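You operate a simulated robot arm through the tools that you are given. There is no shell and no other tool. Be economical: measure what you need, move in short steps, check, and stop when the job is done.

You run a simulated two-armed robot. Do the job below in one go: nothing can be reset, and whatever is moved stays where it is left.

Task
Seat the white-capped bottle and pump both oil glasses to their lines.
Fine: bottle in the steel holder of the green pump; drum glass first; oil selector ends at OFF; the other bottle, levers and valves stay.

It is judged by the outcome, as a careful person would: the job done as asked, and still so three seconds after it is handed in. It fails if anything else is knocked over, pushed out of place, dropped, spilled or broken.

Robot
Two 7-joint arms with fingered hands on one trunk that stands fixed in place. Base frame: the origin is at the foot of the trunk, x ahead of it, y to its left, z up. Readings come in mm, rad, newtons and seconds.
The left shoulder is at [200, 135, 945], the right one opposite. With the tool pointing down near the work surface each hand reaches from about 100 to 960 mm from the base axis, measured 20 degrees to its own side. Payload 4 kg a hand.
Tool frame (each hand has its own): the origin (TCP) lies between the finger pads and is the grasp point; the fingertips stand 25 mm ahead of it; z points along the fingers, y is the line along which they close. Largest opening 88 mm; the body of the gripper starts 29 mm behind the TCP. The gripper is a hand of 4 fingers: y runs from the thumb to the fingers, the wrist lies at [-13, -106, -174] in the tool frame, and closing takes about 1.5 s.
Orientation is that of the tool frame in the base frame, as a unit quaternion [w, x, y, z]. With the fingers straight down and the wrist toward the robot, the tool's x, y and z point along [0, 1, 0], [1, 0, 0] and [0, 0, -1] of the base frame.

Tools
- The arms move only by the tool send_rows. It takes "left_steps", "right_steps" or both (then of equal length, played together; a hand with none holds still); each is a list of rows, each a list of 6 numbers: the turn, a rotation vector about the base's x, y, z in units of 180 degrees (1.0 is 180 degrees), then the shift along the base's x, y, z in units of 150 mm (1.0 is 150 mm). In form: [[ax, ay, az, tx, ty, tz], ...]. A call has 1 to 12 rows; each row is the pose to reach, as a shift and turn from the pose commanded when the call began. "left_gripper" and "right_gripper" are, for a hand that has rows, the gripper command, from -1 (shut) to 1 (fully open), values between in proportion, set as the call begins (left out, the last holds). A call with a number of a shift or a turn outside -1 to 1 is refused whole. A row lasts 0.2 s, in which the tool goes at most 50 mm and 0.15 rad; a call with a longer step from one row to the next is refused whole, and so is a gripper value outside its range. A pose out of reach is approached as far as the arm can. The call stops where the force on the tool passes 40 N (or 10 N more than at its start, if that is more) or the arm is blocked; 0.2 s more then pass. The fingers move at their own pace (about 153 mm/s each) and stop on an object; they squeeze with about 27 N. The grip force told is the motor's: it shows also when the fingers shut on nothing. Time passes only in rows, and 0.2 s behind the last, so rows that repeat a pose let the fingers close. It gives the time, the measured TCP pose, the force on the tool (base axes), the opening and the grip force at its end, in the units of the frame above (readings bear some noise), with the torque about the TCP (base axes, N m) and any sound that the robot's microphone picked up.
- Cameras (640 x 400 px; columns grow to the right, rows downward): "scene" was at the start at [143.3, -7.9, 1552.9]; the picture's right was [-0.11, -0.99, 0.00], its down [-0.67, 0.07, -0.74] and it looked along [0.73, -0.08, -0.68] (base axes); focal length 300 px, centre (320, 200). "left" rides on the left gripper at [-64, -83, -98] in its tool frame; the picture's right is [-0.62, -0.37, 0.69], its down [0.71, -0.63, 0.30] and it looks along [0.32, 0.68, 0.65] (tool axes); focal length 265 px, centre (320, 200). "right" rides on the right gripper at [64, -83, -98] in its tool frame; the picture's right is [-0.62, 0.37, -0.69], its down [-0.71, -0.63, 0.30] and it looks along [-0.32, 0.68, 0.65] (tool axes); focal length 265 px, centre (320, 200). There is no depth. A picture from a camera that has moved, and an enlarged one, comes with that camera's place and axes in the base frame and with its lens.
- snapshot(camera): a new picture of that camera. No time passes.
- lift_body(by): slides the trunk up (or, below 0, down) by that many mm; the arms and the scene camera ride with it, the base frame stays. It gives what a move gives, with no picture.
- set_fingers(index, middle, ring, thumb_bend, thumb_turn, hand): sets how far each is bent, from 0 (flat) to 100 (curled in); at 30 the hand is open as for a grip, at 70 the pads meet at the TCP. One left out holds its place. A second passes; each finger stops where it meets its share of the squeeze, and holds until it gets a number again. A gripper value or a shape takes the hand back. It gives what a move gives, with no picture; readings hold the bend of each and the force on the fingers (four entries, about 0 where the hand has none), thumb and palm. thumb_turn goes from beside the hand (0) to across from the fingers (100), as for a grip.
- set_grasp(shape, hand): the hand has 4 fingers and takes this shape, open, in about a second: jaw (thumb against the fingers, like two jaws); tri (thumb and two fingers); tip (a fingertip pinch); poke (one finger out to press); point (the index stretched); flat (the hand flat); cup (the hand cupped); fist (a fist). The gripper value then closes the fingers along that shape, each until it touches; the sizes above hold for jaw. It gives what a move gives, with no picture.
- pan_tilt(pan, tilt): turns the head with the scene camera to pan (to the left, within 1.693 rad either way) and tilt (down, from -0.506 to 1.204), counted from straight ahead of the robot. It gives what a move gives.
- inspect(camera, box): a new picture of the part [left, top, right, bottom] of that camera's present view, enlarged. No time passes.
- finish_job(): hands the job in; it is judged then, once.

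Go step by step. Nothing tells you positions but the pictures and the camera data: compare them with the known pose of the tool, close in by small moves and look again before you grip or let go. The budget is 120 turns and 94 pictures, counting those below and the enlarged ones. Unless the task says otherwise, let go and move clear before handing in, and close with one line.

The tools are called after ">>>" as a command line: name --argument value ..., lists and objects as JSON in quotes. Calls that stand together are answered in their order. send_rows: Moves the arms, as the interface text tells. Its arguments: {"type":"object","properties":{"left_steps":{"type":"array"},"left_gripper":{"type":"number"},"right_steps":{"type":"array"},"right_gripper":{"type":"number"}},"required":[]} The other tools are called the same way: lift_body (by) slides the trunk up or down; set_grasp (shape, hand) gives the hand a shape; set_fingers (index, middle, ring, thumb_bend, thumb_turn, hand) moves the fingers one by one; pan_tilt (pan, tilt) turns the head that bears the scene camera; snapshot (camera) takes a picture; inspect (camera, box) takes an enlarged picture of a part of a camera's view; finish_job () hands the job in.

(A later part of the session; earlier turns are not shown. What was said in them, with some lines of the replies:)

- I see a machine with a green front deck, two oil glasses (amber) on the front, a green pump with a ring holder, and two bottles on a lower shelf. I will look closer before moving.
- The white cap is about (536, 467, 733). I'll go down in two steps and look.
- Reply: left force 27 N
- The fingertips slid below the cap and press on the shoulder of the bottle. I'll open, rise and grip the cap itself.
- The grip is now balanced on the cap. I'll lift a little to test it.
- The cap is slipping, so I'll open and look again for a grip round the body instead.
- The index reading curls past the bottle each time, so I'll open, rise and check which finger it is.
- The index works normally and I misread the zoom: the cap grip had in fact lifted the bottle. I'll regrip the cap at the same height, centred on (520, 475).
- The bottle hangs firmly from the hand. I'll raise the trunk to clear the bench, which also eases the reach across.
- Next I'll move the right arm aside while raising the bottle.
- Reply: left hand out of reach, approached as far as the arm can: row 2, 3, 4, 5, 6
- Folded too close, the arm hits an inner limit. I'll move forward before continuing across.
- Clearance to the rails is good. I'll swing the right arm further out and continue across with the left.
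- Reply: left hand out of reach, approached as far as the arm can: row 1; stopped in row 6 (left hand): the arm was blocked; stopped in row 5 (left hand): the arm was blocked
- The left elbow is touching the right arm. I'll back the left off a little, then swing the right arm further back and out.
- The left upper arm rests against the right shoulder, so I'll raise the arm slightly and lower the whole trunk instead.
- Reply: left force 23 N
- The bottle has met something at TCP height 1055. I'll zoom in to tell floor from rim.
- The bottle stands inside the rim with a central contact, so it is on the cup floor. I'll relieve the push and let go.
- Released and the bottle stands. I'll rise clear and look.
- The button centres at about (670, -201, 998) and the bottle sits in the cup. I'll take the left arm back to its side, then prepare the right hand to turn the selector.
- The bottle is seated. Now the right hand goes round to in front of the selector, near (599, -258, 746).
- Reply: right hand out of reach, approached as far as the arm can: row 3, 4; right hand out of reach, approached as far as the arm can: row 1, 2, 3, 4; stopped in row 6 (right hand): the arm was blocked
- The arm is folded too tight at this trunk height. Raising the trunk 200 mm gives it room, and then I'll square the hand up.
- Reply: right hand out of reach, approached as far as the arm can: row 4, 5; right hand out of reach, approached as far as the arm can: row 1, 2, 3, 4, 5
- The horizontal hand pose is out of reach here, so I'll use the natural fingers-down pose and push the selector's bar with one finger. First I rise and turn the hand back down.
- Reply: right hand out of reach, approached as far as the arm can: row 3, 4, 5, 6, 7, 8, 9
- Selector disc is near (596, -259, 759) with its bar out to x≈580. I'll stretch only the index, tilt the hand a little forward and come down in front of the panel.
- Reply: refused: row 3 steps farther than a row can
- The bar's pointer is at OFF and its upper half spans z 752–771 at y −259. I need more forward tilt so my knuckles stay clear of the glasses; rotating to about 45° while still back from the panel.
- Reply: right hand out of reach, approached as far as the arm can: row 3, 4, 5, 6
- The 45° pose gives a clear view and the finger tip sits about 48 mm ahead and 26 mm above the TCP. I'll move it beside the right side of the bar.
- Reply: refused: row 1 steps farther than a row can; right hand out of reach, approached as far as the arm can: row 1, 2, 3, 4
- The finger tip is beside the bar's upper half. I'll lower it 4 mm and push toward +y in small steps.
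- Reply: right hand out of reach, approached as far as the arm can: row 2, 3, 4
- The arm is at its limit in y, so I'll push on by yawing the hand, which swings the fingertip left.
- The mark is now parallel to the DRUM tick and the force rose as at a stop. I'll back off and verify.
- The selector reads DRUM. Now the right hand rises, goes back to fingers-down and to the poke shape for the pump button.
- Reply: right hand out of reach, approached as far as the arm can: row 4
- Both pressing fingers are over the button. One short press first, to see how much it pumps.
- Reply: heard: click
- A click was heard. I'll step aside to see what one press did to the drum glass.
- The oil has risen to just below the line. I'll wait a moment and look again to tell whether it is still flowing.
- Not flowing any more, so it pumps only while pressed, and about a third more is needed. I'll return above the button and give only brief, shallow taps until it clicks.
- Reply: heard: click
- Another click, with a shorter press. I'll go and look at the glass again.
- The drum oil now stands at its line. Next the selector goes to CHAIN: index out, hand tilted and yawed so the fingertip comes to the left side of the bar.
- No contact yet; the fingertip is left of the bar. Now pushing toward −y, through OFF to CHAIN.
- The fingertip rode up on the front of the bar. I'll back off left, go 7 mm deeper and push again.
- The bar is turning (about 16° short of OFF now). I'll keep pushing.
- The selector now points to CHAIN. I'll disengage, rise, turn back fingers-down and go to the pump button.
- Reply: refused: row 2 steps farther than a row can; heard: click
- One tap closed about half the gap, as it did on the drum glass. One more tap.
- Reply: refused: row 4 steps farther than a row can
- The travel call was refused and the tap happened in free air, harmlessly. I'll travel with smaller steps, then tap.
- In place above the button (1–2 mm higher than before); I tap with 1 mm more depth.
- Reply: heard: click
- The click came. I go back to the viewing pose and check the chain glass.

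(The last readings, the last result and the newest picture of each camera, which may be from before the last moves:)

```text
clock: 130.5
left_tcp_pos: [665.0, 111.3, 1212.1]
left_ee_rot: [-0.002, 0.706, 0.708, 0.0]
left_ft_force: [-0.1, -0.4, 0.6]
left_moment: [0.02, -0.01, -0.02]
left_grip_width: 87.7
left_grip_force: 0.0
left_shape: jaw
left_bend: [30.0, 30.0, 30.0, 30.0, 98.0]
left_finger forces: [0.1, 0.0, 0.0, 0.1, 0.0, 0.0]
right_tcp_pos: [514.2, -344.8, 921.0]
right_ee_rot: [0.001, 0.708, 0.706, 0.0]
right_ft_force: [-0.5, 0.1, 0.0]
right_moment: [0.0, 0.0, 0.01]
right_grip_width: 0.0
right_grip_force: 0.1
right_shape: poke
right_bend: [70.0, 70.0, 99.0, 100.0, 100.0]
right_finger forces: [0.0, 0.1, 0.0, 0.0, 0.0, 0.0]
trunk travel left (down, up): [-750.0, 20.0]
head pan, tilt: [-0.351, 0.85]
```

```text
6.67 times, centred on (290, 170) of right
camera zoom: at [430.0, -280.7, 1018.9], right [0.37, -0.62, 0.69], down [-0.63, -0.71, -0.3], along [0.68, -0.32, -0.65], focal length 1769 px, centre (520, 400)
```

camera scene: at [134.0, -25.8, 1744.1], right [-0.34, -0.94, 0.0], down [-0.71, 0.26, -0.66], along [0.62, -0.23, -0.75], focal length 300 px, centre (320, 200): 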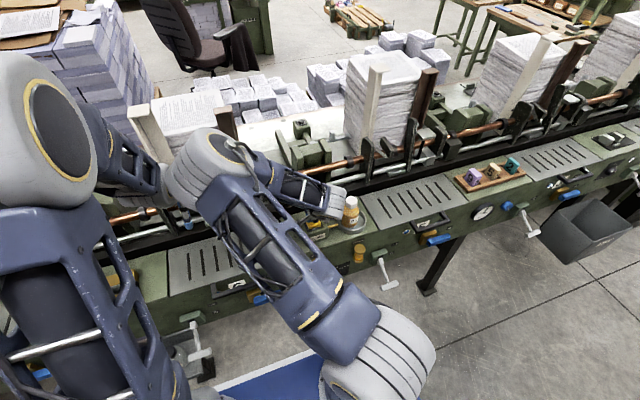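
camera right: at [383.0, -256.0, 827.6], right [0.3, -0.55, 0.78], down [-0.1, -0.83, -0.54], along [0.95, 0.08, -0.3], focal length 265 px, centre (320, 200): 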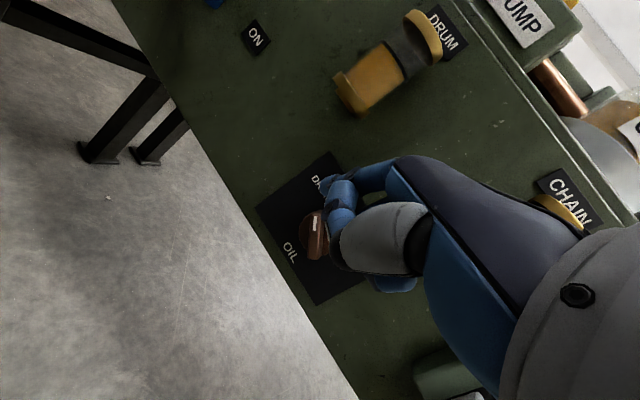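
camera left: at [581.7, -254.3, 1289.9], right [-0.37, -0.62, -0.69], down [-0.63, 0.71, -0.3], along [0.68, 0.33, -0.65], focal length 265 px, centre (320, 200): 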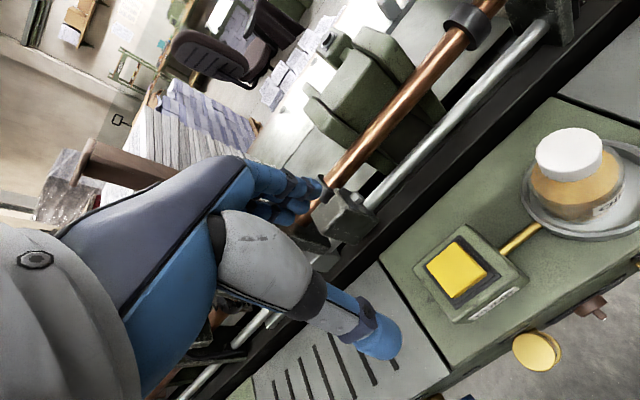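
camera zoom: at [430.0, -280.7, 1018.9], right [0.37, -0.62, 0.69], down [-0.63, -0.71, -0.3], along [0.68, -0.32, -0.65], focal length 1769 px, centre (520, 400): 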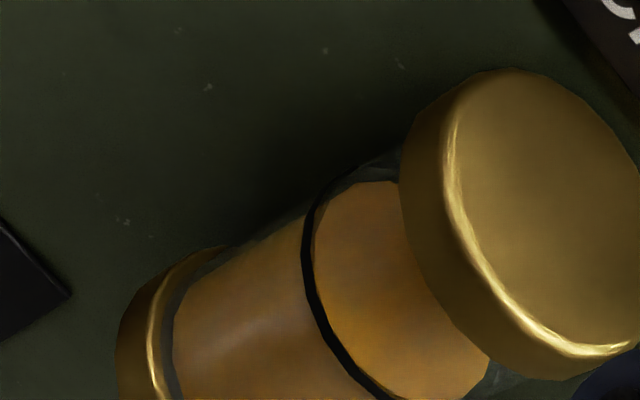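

The chain oil now stands at its line too. Last, the selector goes back to OFF: index out, tilted hand, coming to the bar's right side.

>>> set_fingers --hand "right" --index 30 --middle 100 --ring 100 --thumb_bend 100

>>> send_rows --right_steps '[[0, -0.04, 0, -0.05, 0.1, 0], [0, -0.08, 0, -0.1, 0.25, 0], [0, -0.12, 0, -0.1, 0.37, 0], [0, -0.139, 0, -0.1, 0.37, -0.25], [0, -0.139, 0, -0.1, 0.37, -0.5], [0, -0.139, 0, -0.1, 0.37, -0.75], [0, -0.139, 0, -0.1, 0.37, -1], [0, -0.139, 0, -0.1, 0.37, -1]]'

```text
clock: 131.5
left_tcp_pos: [665.3, 112.0, 1211.6]
left_ee_rot: [-0.001, 0.707, 0.708, -0.001]
left_ft_force: [-0.7, 0.3, 0.8]
left_moment: [-0.04, -0.02, 0.0]
left_grip_width: 87.6
left_grip_force: 0.1
left_shape: jaw
left_bend: [30.0, 30.0, 30.0, 30.0, 98.0]
left_finger forces: [0.0, 0.0, 0.0, 0.0, 0.0, 0.1]
right_tcp_pos: [513.3, -343.7, 921.9]
right_ee_rot: [-0.001, 0.708, 0.706, -0.001]
right_ft_force: [0.0, 1.0, -0.3]
right_moment: [0.05, 0.0, -0.01]
right_grip_width: 21.7
right_grip_force: 0.1
right_shape: fingers
right_bend: [29.0, 100.0, 100.0, 100.0, 100.0]
right_finger forces: [0.1, 0.0, 0.1, 0.0, 0.1, 0.1]
trunk travel left (down, up): [-750.0, 20.0]
head pan, tilt: [-0.351, 0.85]
```

```text
clock: 133.3
left_tcp_pos: [665.9, 112.2, 1211.3]
left_ee_rot: [-0.001, 0.706, 0.708, 0.0]
left_ft_force: [0.0, 0.3, -0.4]
left_moment: [-0.01, -0.01, -0.02]
left_grip_width: 87.6
left_grip_force: 0.0
left_shape: jaw
left_bend: [30.0, 30.0, 30.0, 30.0, 98.0]
left_finger forces: [0.0, 0.0, 0.1, 0.0, 0.0, 0.0]
right_tcp_pos: [497.3, -288.2, 772.5]
right_ee_rot: [0.153, 0.691, 0.69, 0.153]
right_ft_force: [-0.2, 0.1, 0.4]
right_moment: [0.0, 0.0, 0.0]
right_grip_width: 21.5
right_grip_force: 0.1
right_shape: fingers
right_bend: [29.0, 100.0, 100.0, 100.0, 100.0]
right_finger forces: [0.0, 0.0, 0.0, 0.0, 0.0, 0.1]
trunk travel left (down, up): [-750.0, 20.0]
head pan, tilt: [-0.351, 0.85]
```

>>> send_rows --right_steps '[[0, 0, 0, 0, -0.1, -0.1], [0, 0, 0, 0, -0.14, -0.16], [0, 0, 0, 0.12, -0.14, -0.16], [0, 0, 0, 0.22, -0.14, -0.16], [0, 0, 0, 0.22, -0.14, -0.16]]'

>>> send_rows --right_steps '[[0, 0, 0, 0, 0.03, 0], [0, 0, 0, 0, 0.06, 0], [0, 0, 0, 0, 0.09, 0], [0, 0, 0, 0, 0.12, 0], [0, 0, 0, 0, 0.15, 0], [0, 0, 0, 0, 0.18, 0], [0, 0, 0, 0, 0.18, 0]]'

>>> inspect --camera "right" --box '[230, 110, 390, 210]'

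```text
clock: 134.5
left_tcp_pos: [664.6, 111.0, 1211.7]
left_ee_rot: [-0.001, 0.706, 0.708, -0.001]
left_ft_force: [-0.8, -0.2, 0.2]
left_moment: [0.0, 0.0, 0.02]
left_grip_width: 87.7
left_grip_force: 0.1
left_shape: jaw
left_bend: [30.0, 30.0, 30.0, 30.0, 98.0]
left_finger forces: [0.1, 0.0, 0.1, 0.0, 0.0, 0.1]
right_tcp_pos: [531.7, -310.6, 748.3]
right_ee_rot: [0.153, 0.691, 0.69, 0.153]
right_ft_force: [0.2, 1.0, 0.5]
right_moment: [0.02, -0.01, 0.0]
right_grip_width: 21.5
right_grip_force: 0.0
right_shape: fingers
right_bend: [29.0, 100.0, 100.0, 100.0, 100.0]
right_finger forces: [0.0, 0.1, 0.0, 0.0, 0.0, 0.0]
trunk travel left (down, up): [-750.0, 20.0]
head pan, tilt: [-0.351, 0.85]
```

```text
clock: 136.1
left_tcp_pos: [664.0, 111.4, 1211.1]
left_ee_rot: [-0.002, 0.706, 0.708, 0.0]
left_ft_force: [-0.1, -0.4, -1.6]
left_moment: [0.0, 0.0, 0.01]
left_grip_width: 87.6
left_grip_force: 0.0
left_shape: jaw
left_bend: [30.0, 30.0, 30.0, 30.0, 98.0]
left_finger forces: [0.0, 0.0, 0.0, 0.1, 0.0, 0.1]
right_tcp_pos: [530.4, -283.3, 748.4]
right_ee_rot: [0.154, 0.691, 0.69, 0.153]
right_ft_force: [-0.6, -3.2, 1.0]
right_moment: [0.03, -0.04, -0.19]
right_grip_width: 21.5
right_grip_force: 2.1
right_shape: fingers
right_bend: [29.0, 100.0, 100.0, 100.0, 100.0]
right_finger forces: [3.3, 0.0, 0.1, 0.0, 0.1, 0.0]
trunk travel left (down, up): [-750.0, 20.0]
head pan, tilt: [-0.351, 0.85]
```

```text
4.00 times, centred on (310, 160) of right
camera zoom: at [414.1, -219.3, 800.9], right [0.04, -0.62, 0.78], down [-0.44, -0.71, -0.54], along [0.9, -0.33, -0.3], focal length 1062 px, centre (360, 360)
```

zoom: 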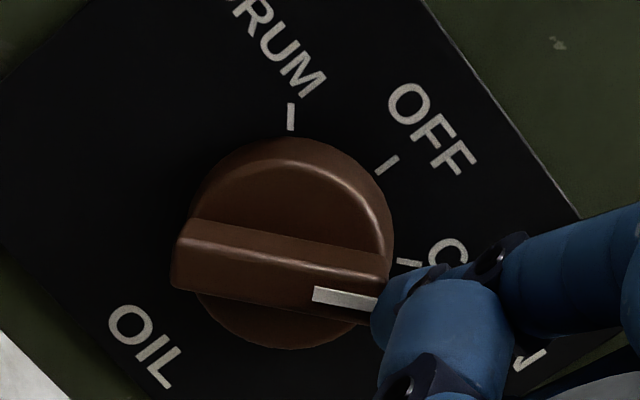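

The finger is only butting against the bar's end, still at CHAIN. I'll dip under its lower face and push up and left.

>>> send_rows --right_steps '[[0, 0, 0, 0, -0.06, 0], [0, 0, 0, 0, -0.07, -0.06], [0, 0, 0, 0, -0.03, -0.065], [0, 0, 0, 0, 0, -0.05], [0, 0, 0, 0, 0.01, -0.025], [0, 0, 0, 0, 0.02, 0], [0, 0, 0, 0, 0.02, 0]]'

>>> inspect --camera "right" --box '[230, 110, 390, 210]'

```text
clock: 137.7
left_tcp_pos: [664.9, 112.0, 1211.4]
left_ee_rot: [-0.001, 0.706, 0.708, 0.0]
left_ft_force: [0.5, 0.0, -0.9]
left_moment: [0.01, 0.03, 0.0]
left_grip_width: 87.9
left_grip_force: 0.0
left_shape: jaw
left_bend: [30.0, 30.0, 30.0, 30.0, 98.0]
left_finger forces: [0.1, 0.0, 0.1, 0.0, 0.1, 0.0]
right_tcp_pos: [532.2, -280.0, 746.1]
right_ee_rot: [0.153, 0.691, 0.689, 0.154]
right_ft_force: [-0.2, -0.8, 0.2]
right_moment: [-0.01, 0.03, -0.08]
right_grip_width: 21.0
right_grip_force: 0.6
right_shape: fingers
right_bend: [29.0, 100.0, 100.0, 99.0, 100.0]
right_finger forces: [1.7, 0.1, 0.0, 0.0, 0.0, 0.0]
trunk travel left (down, up): [-750.0, 20.0]
head pan, tilt: [-0.351, 0.85]
```

```text
4.00 times, centred on (310, 160) of right
camera zoom: at [414.0, -216.2, 800.9], right [0.04, -0.62, 0.78], down [-0.44, -0.71, -0.54], along [0.9, -0.32, -0.3], focal length 1062 px, centre (360, 360)
```

zoom: 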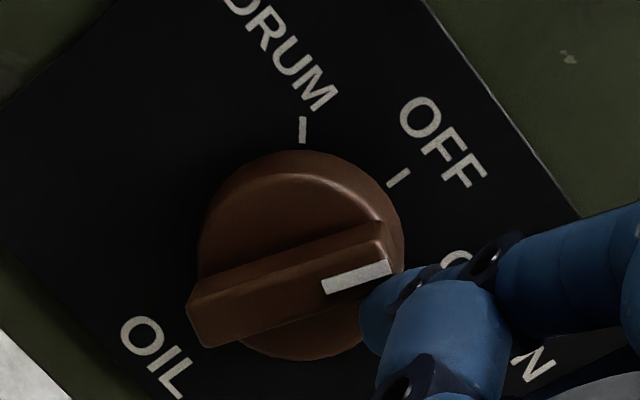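

About 17° short of OFF. A push of 3.6 mm more.

>>> send_rows --right_steps '[[0, 0, 0, 0, 0.012, 0], [0, 0, 0, 0, 0.024, 0], [0, 0, 0, 0, 0.024, 0]]'

>>> inspect --camera "right" --box '[230, 110, 390, 210]'

```text
clock: 138.5
left_tcp_pos: [664.6, 111.7, 1211.5]
left_ee_rot: [-0.002, 0.707, 0.708, 0.0]
left_ft_force: [-0.2, 0.3, -0.2]
left_moment: [0.02, -0.03, -0.02]
left_grip_width: 87.5
left_grip_force: 0.1
left_shape: jaw
left_bend: [30.0, 30.0, 30.0, 30.0, 98.0]
left_finger forces: [0.0, 0.0, 0.0, 0.0, 0.1, 0.0]
right_tcp_pos: [531.0, -275.9, 747.0]
right_ee_rot: [0.153, 0.69, 0.69, 0.155]
right_ft_force: [-1.2, -2.1, 0.9]
right_moment: [-0.01, -0.08, -0.11]
right_grip_width: 21.2
right_grip_force: 1.0
right_shape: fingers
right_bend: [29.0, 100.0, 100.0, 99.0, 100.0]
right_finger forces: [2.4, 0.0, 0.0, 0.0, 0.0, 0.0]
trunk travel left (down, up): [-750.0, 20.0]
head pan, tilt: [-0.351, 0.85]
```

```text
4.00 times, centred on (310, 160) of right
camera zoom: at [414.2, -212.6, 800.8], right [0.04, -0.62, 0.78], down [-0.44, -0.71, -0.54], along [0.9, -0.32, -0.3], focal length 1062 px, centre (360, 360)
```

zoom: 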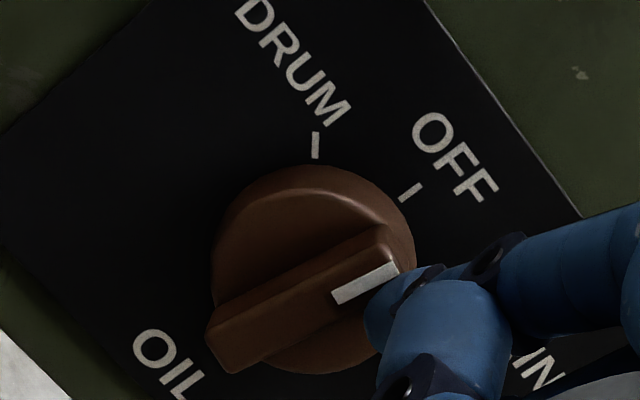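

Still about 10° short; another 5 mm, then I'll look.

>>> send_rows --right_steps '[[0, 0, 0, 0, 0.012, 0], [0, 0, 0, 0, 0.024, 0], [0, 0, 0, 0, 0.034, 0], [0, 0, 0, 0, 0.034, 0]]'

>>> inspect --camera "right" --box '[230, 110, 390, 210]'

```text
clock: 139.5
left_tcp_pos: [664.6, 112.1, 1211.8]
left_ee_rot: [0.0, 0.707, 0.708, 0.001]
left_ft_force: [0.0, 0.4, 0.1]
left_moment: [-0.02, 0.03, 0.0]
left_grip_width: 87.3
left_grip_force: 0.1
left_shape: jaw
left_bend: [30.0, 30.0, 30.0, 30.0, 98.0]
left_finger forces: [0.0, 0.0, 0.1, 0.0, 0.1, 0.0]
right_tcp_pos: [530.6, -271.3, 747.7]
right_ee_rot: [0.151, 0.69, 0.691, 0.154]
right_ft_force: [-0.8, -2.9, 0.9]
right_moment: [0.05, -0.06, -0.13]
right_grip_width: 21.5
right_grip_force: 1.3
right_shape: fingers
right_bend: [29.0, 100.0, 100.0, 99.0, 100.0]
right_finger forces: [3.0, 0.0, 0.0, 0.1, 0.0, 0.0]
trunk travel left (down, up): [-750.0, 20.0]
head pan, tilt: [-0.351, 0.85]
```

```text
4.00 times, centred on (310, 160) of right
camera zoom: at [414.1, -208.4, 801.3], right [0.04, -0.62, 0.78], down [-0.44, -0.71, -0.55], along [0.9, -0.32, -0.31], focal length 1062 px, centre (360, 360)
```

zoom: 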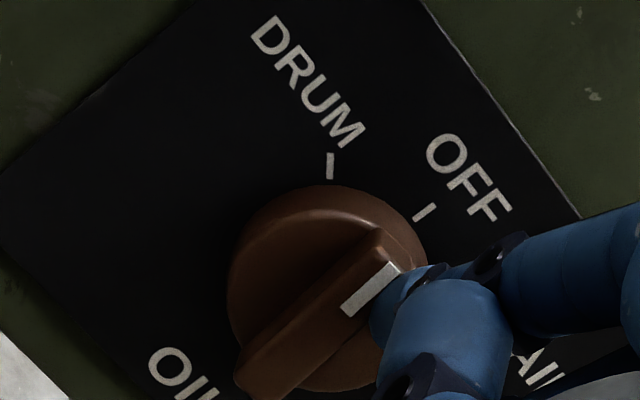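

The mark is now parallel to the OFF tick. I'll withdraw to the right, back and up, then check.

>>> send_rows --right_steps '[[0, 0, 0, 0, -0.06, 0], [0, 0, 0, 0, -0.12, 0], [0, 0, 0, -0.12, -0.12, 0], [0, 0, 0, -0.2, -0.12, 0.05], [0, 0, 0, -0.2, -0.12, 0.3], [0, 0, 0, -0.2, -0.12, 0.55], [0, 0, 0, -0.2, -0.12, 0.8], [0, 0, 0, -0.2, -0.12, 0.8]]'

>>> inspect --camera "right" --box '[160, 60, 320, 240]'

```text
clock: 141.3
left_tcp_pos: [665.2, 111.4, 1211.0]
left_ee_rot: [-0.002, 0.706, 0.708, 0.0]
left_ft_force: [-0.3, 0.7, 0.0]
left_moment: [-0.01, 0.0, 0.01]
left_grip_width: 87.5
left_grip_force: 0.1
left_shape: jaw
left_bend: [30.0, 30.0, 30.0, 30.0, 98.0]
left_finger forces: [0.0, 0.1, 0.0, 0.0, 0.0, 0.0]
right_tcp_pos: [501.9, -288.9, 868.0]
right_ee_rot: [0.152, 0.691, 0.69, 0.153]
right_ft_force: [-0.9, 0.5, 1.3]
right_moment: [0.04, -0.02, 0.03]
right_grip_width: 21.4
right_grip_force: 0.1
right_shape: fingers
right_bend: [29.0, 100.0, 100.0, 99.0, 100.0]
right_finger forces: [0.0, 0.1, 0.0, 0.0, 0.0, 0.0]
trunk travel left (down, up): [-750.0, 20.0]
head pan, tilt: [-0.351, 0.85]
```

```text
2.22 times, centred on (240, 150) of right
camera zoom: at [384.8, -225.1, 921.3], right [0.04, -0.62, 0.78], down [-0.44, -0.71, -0.54], along [0.9, -0.32, -0.3], focal length 590 px, centre (498, 311)
```

zoom: 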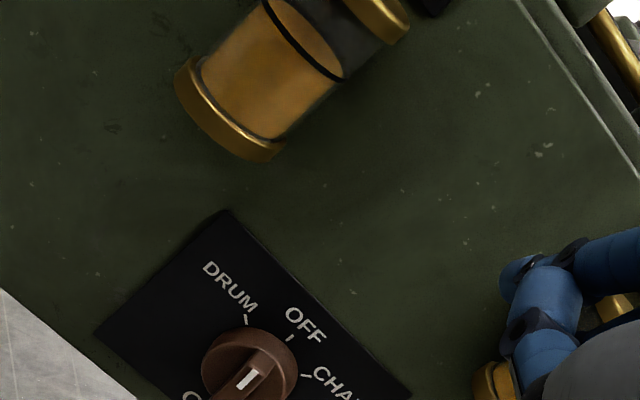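

The pointer stands at OFF, within a few degrees, and the drum oil is on its line. I'll lift the hand clear and take a last look at the whole.

>>> send_rows --right_steps '[[0, 0, 0, 0, 0, 0.25], [0, 0, 0, 0, -0.1, 0.5], [0, 0, 0, 0, -0.3, 0.75], [0, 0, 0, 0, -0.5, 1], [0, 0, 0, 0, -0.8, 1], [0, 0, 0, 0, -1, 1]]'

>>> snapshot --camera "scene"

```text
clock: 142.7
left_tcp_pos: [664.4, 111.6, 1210.8]
left_ee_rot: [-0.001, 0.707, 0.707, 0.0]
left_ft_force: [0.8, 0.6, -0.1]
left_moment: [0.03, 0.0, 0.02]
left_grip_width: 87.5
left_grip_force: 0.2
left_shape: jaw
left_bend: [30.0, 30.0, 30.0, 30.0, 98.0]
left_finger forces: [0.1, 0.1, 0.0, 0.2, 0.0, 0.0]
right_tcp_pos: [501.2, -438.6, 1018.2]
right_ee_rot: [0.152, 0.691, 0.69, 0.153]
right_ft_force: [-1.0, 0.7, 0.2]
right_moment: [-0.04, 0.02, -0.02]
right_grip_width: 21.0
right_grip_force: 0.2
right_shape: fingers
right_bend: [29.0, 100.0, 100.0, 99.0, 100.0]
right_finger forces: [0.1, 0.0, 0.1, 0.0, 0.0, 0.0]
trunk travel left (down, up): [-750.0, 20.0]
head pan, tilt: [-0.351, 0.85]
```

```text
0 pictures are left
camera scene: at [134.1, -25.4, 1744.1], right [-0.34, -0.94, 0.0], down [-0.71, 0.26, -0.66], along [0.62, -0.23, -0.75], focal length 300 px, centre (320, 200)
```

scene: 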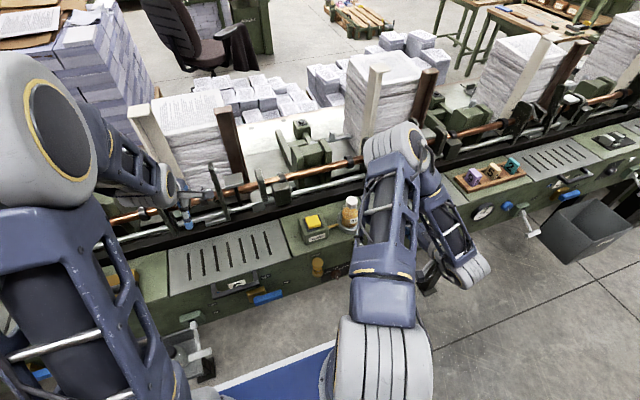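

The bottle stands in its holder, both glasses were last seen at their lines, the selector is at OFF, and both hands are clear. I'm handing in.

>>> finish_job

```text
The job is handed in.
```

The white-capped bottle stands in the green pump's steel holder. I pumped the drum glass to its line first, then the chain glass. The selector is back at OFF; by my last close look its pointer sits about 5° toward DRUM. I saw no sign that the other bottle, the levers or the valves had moved.
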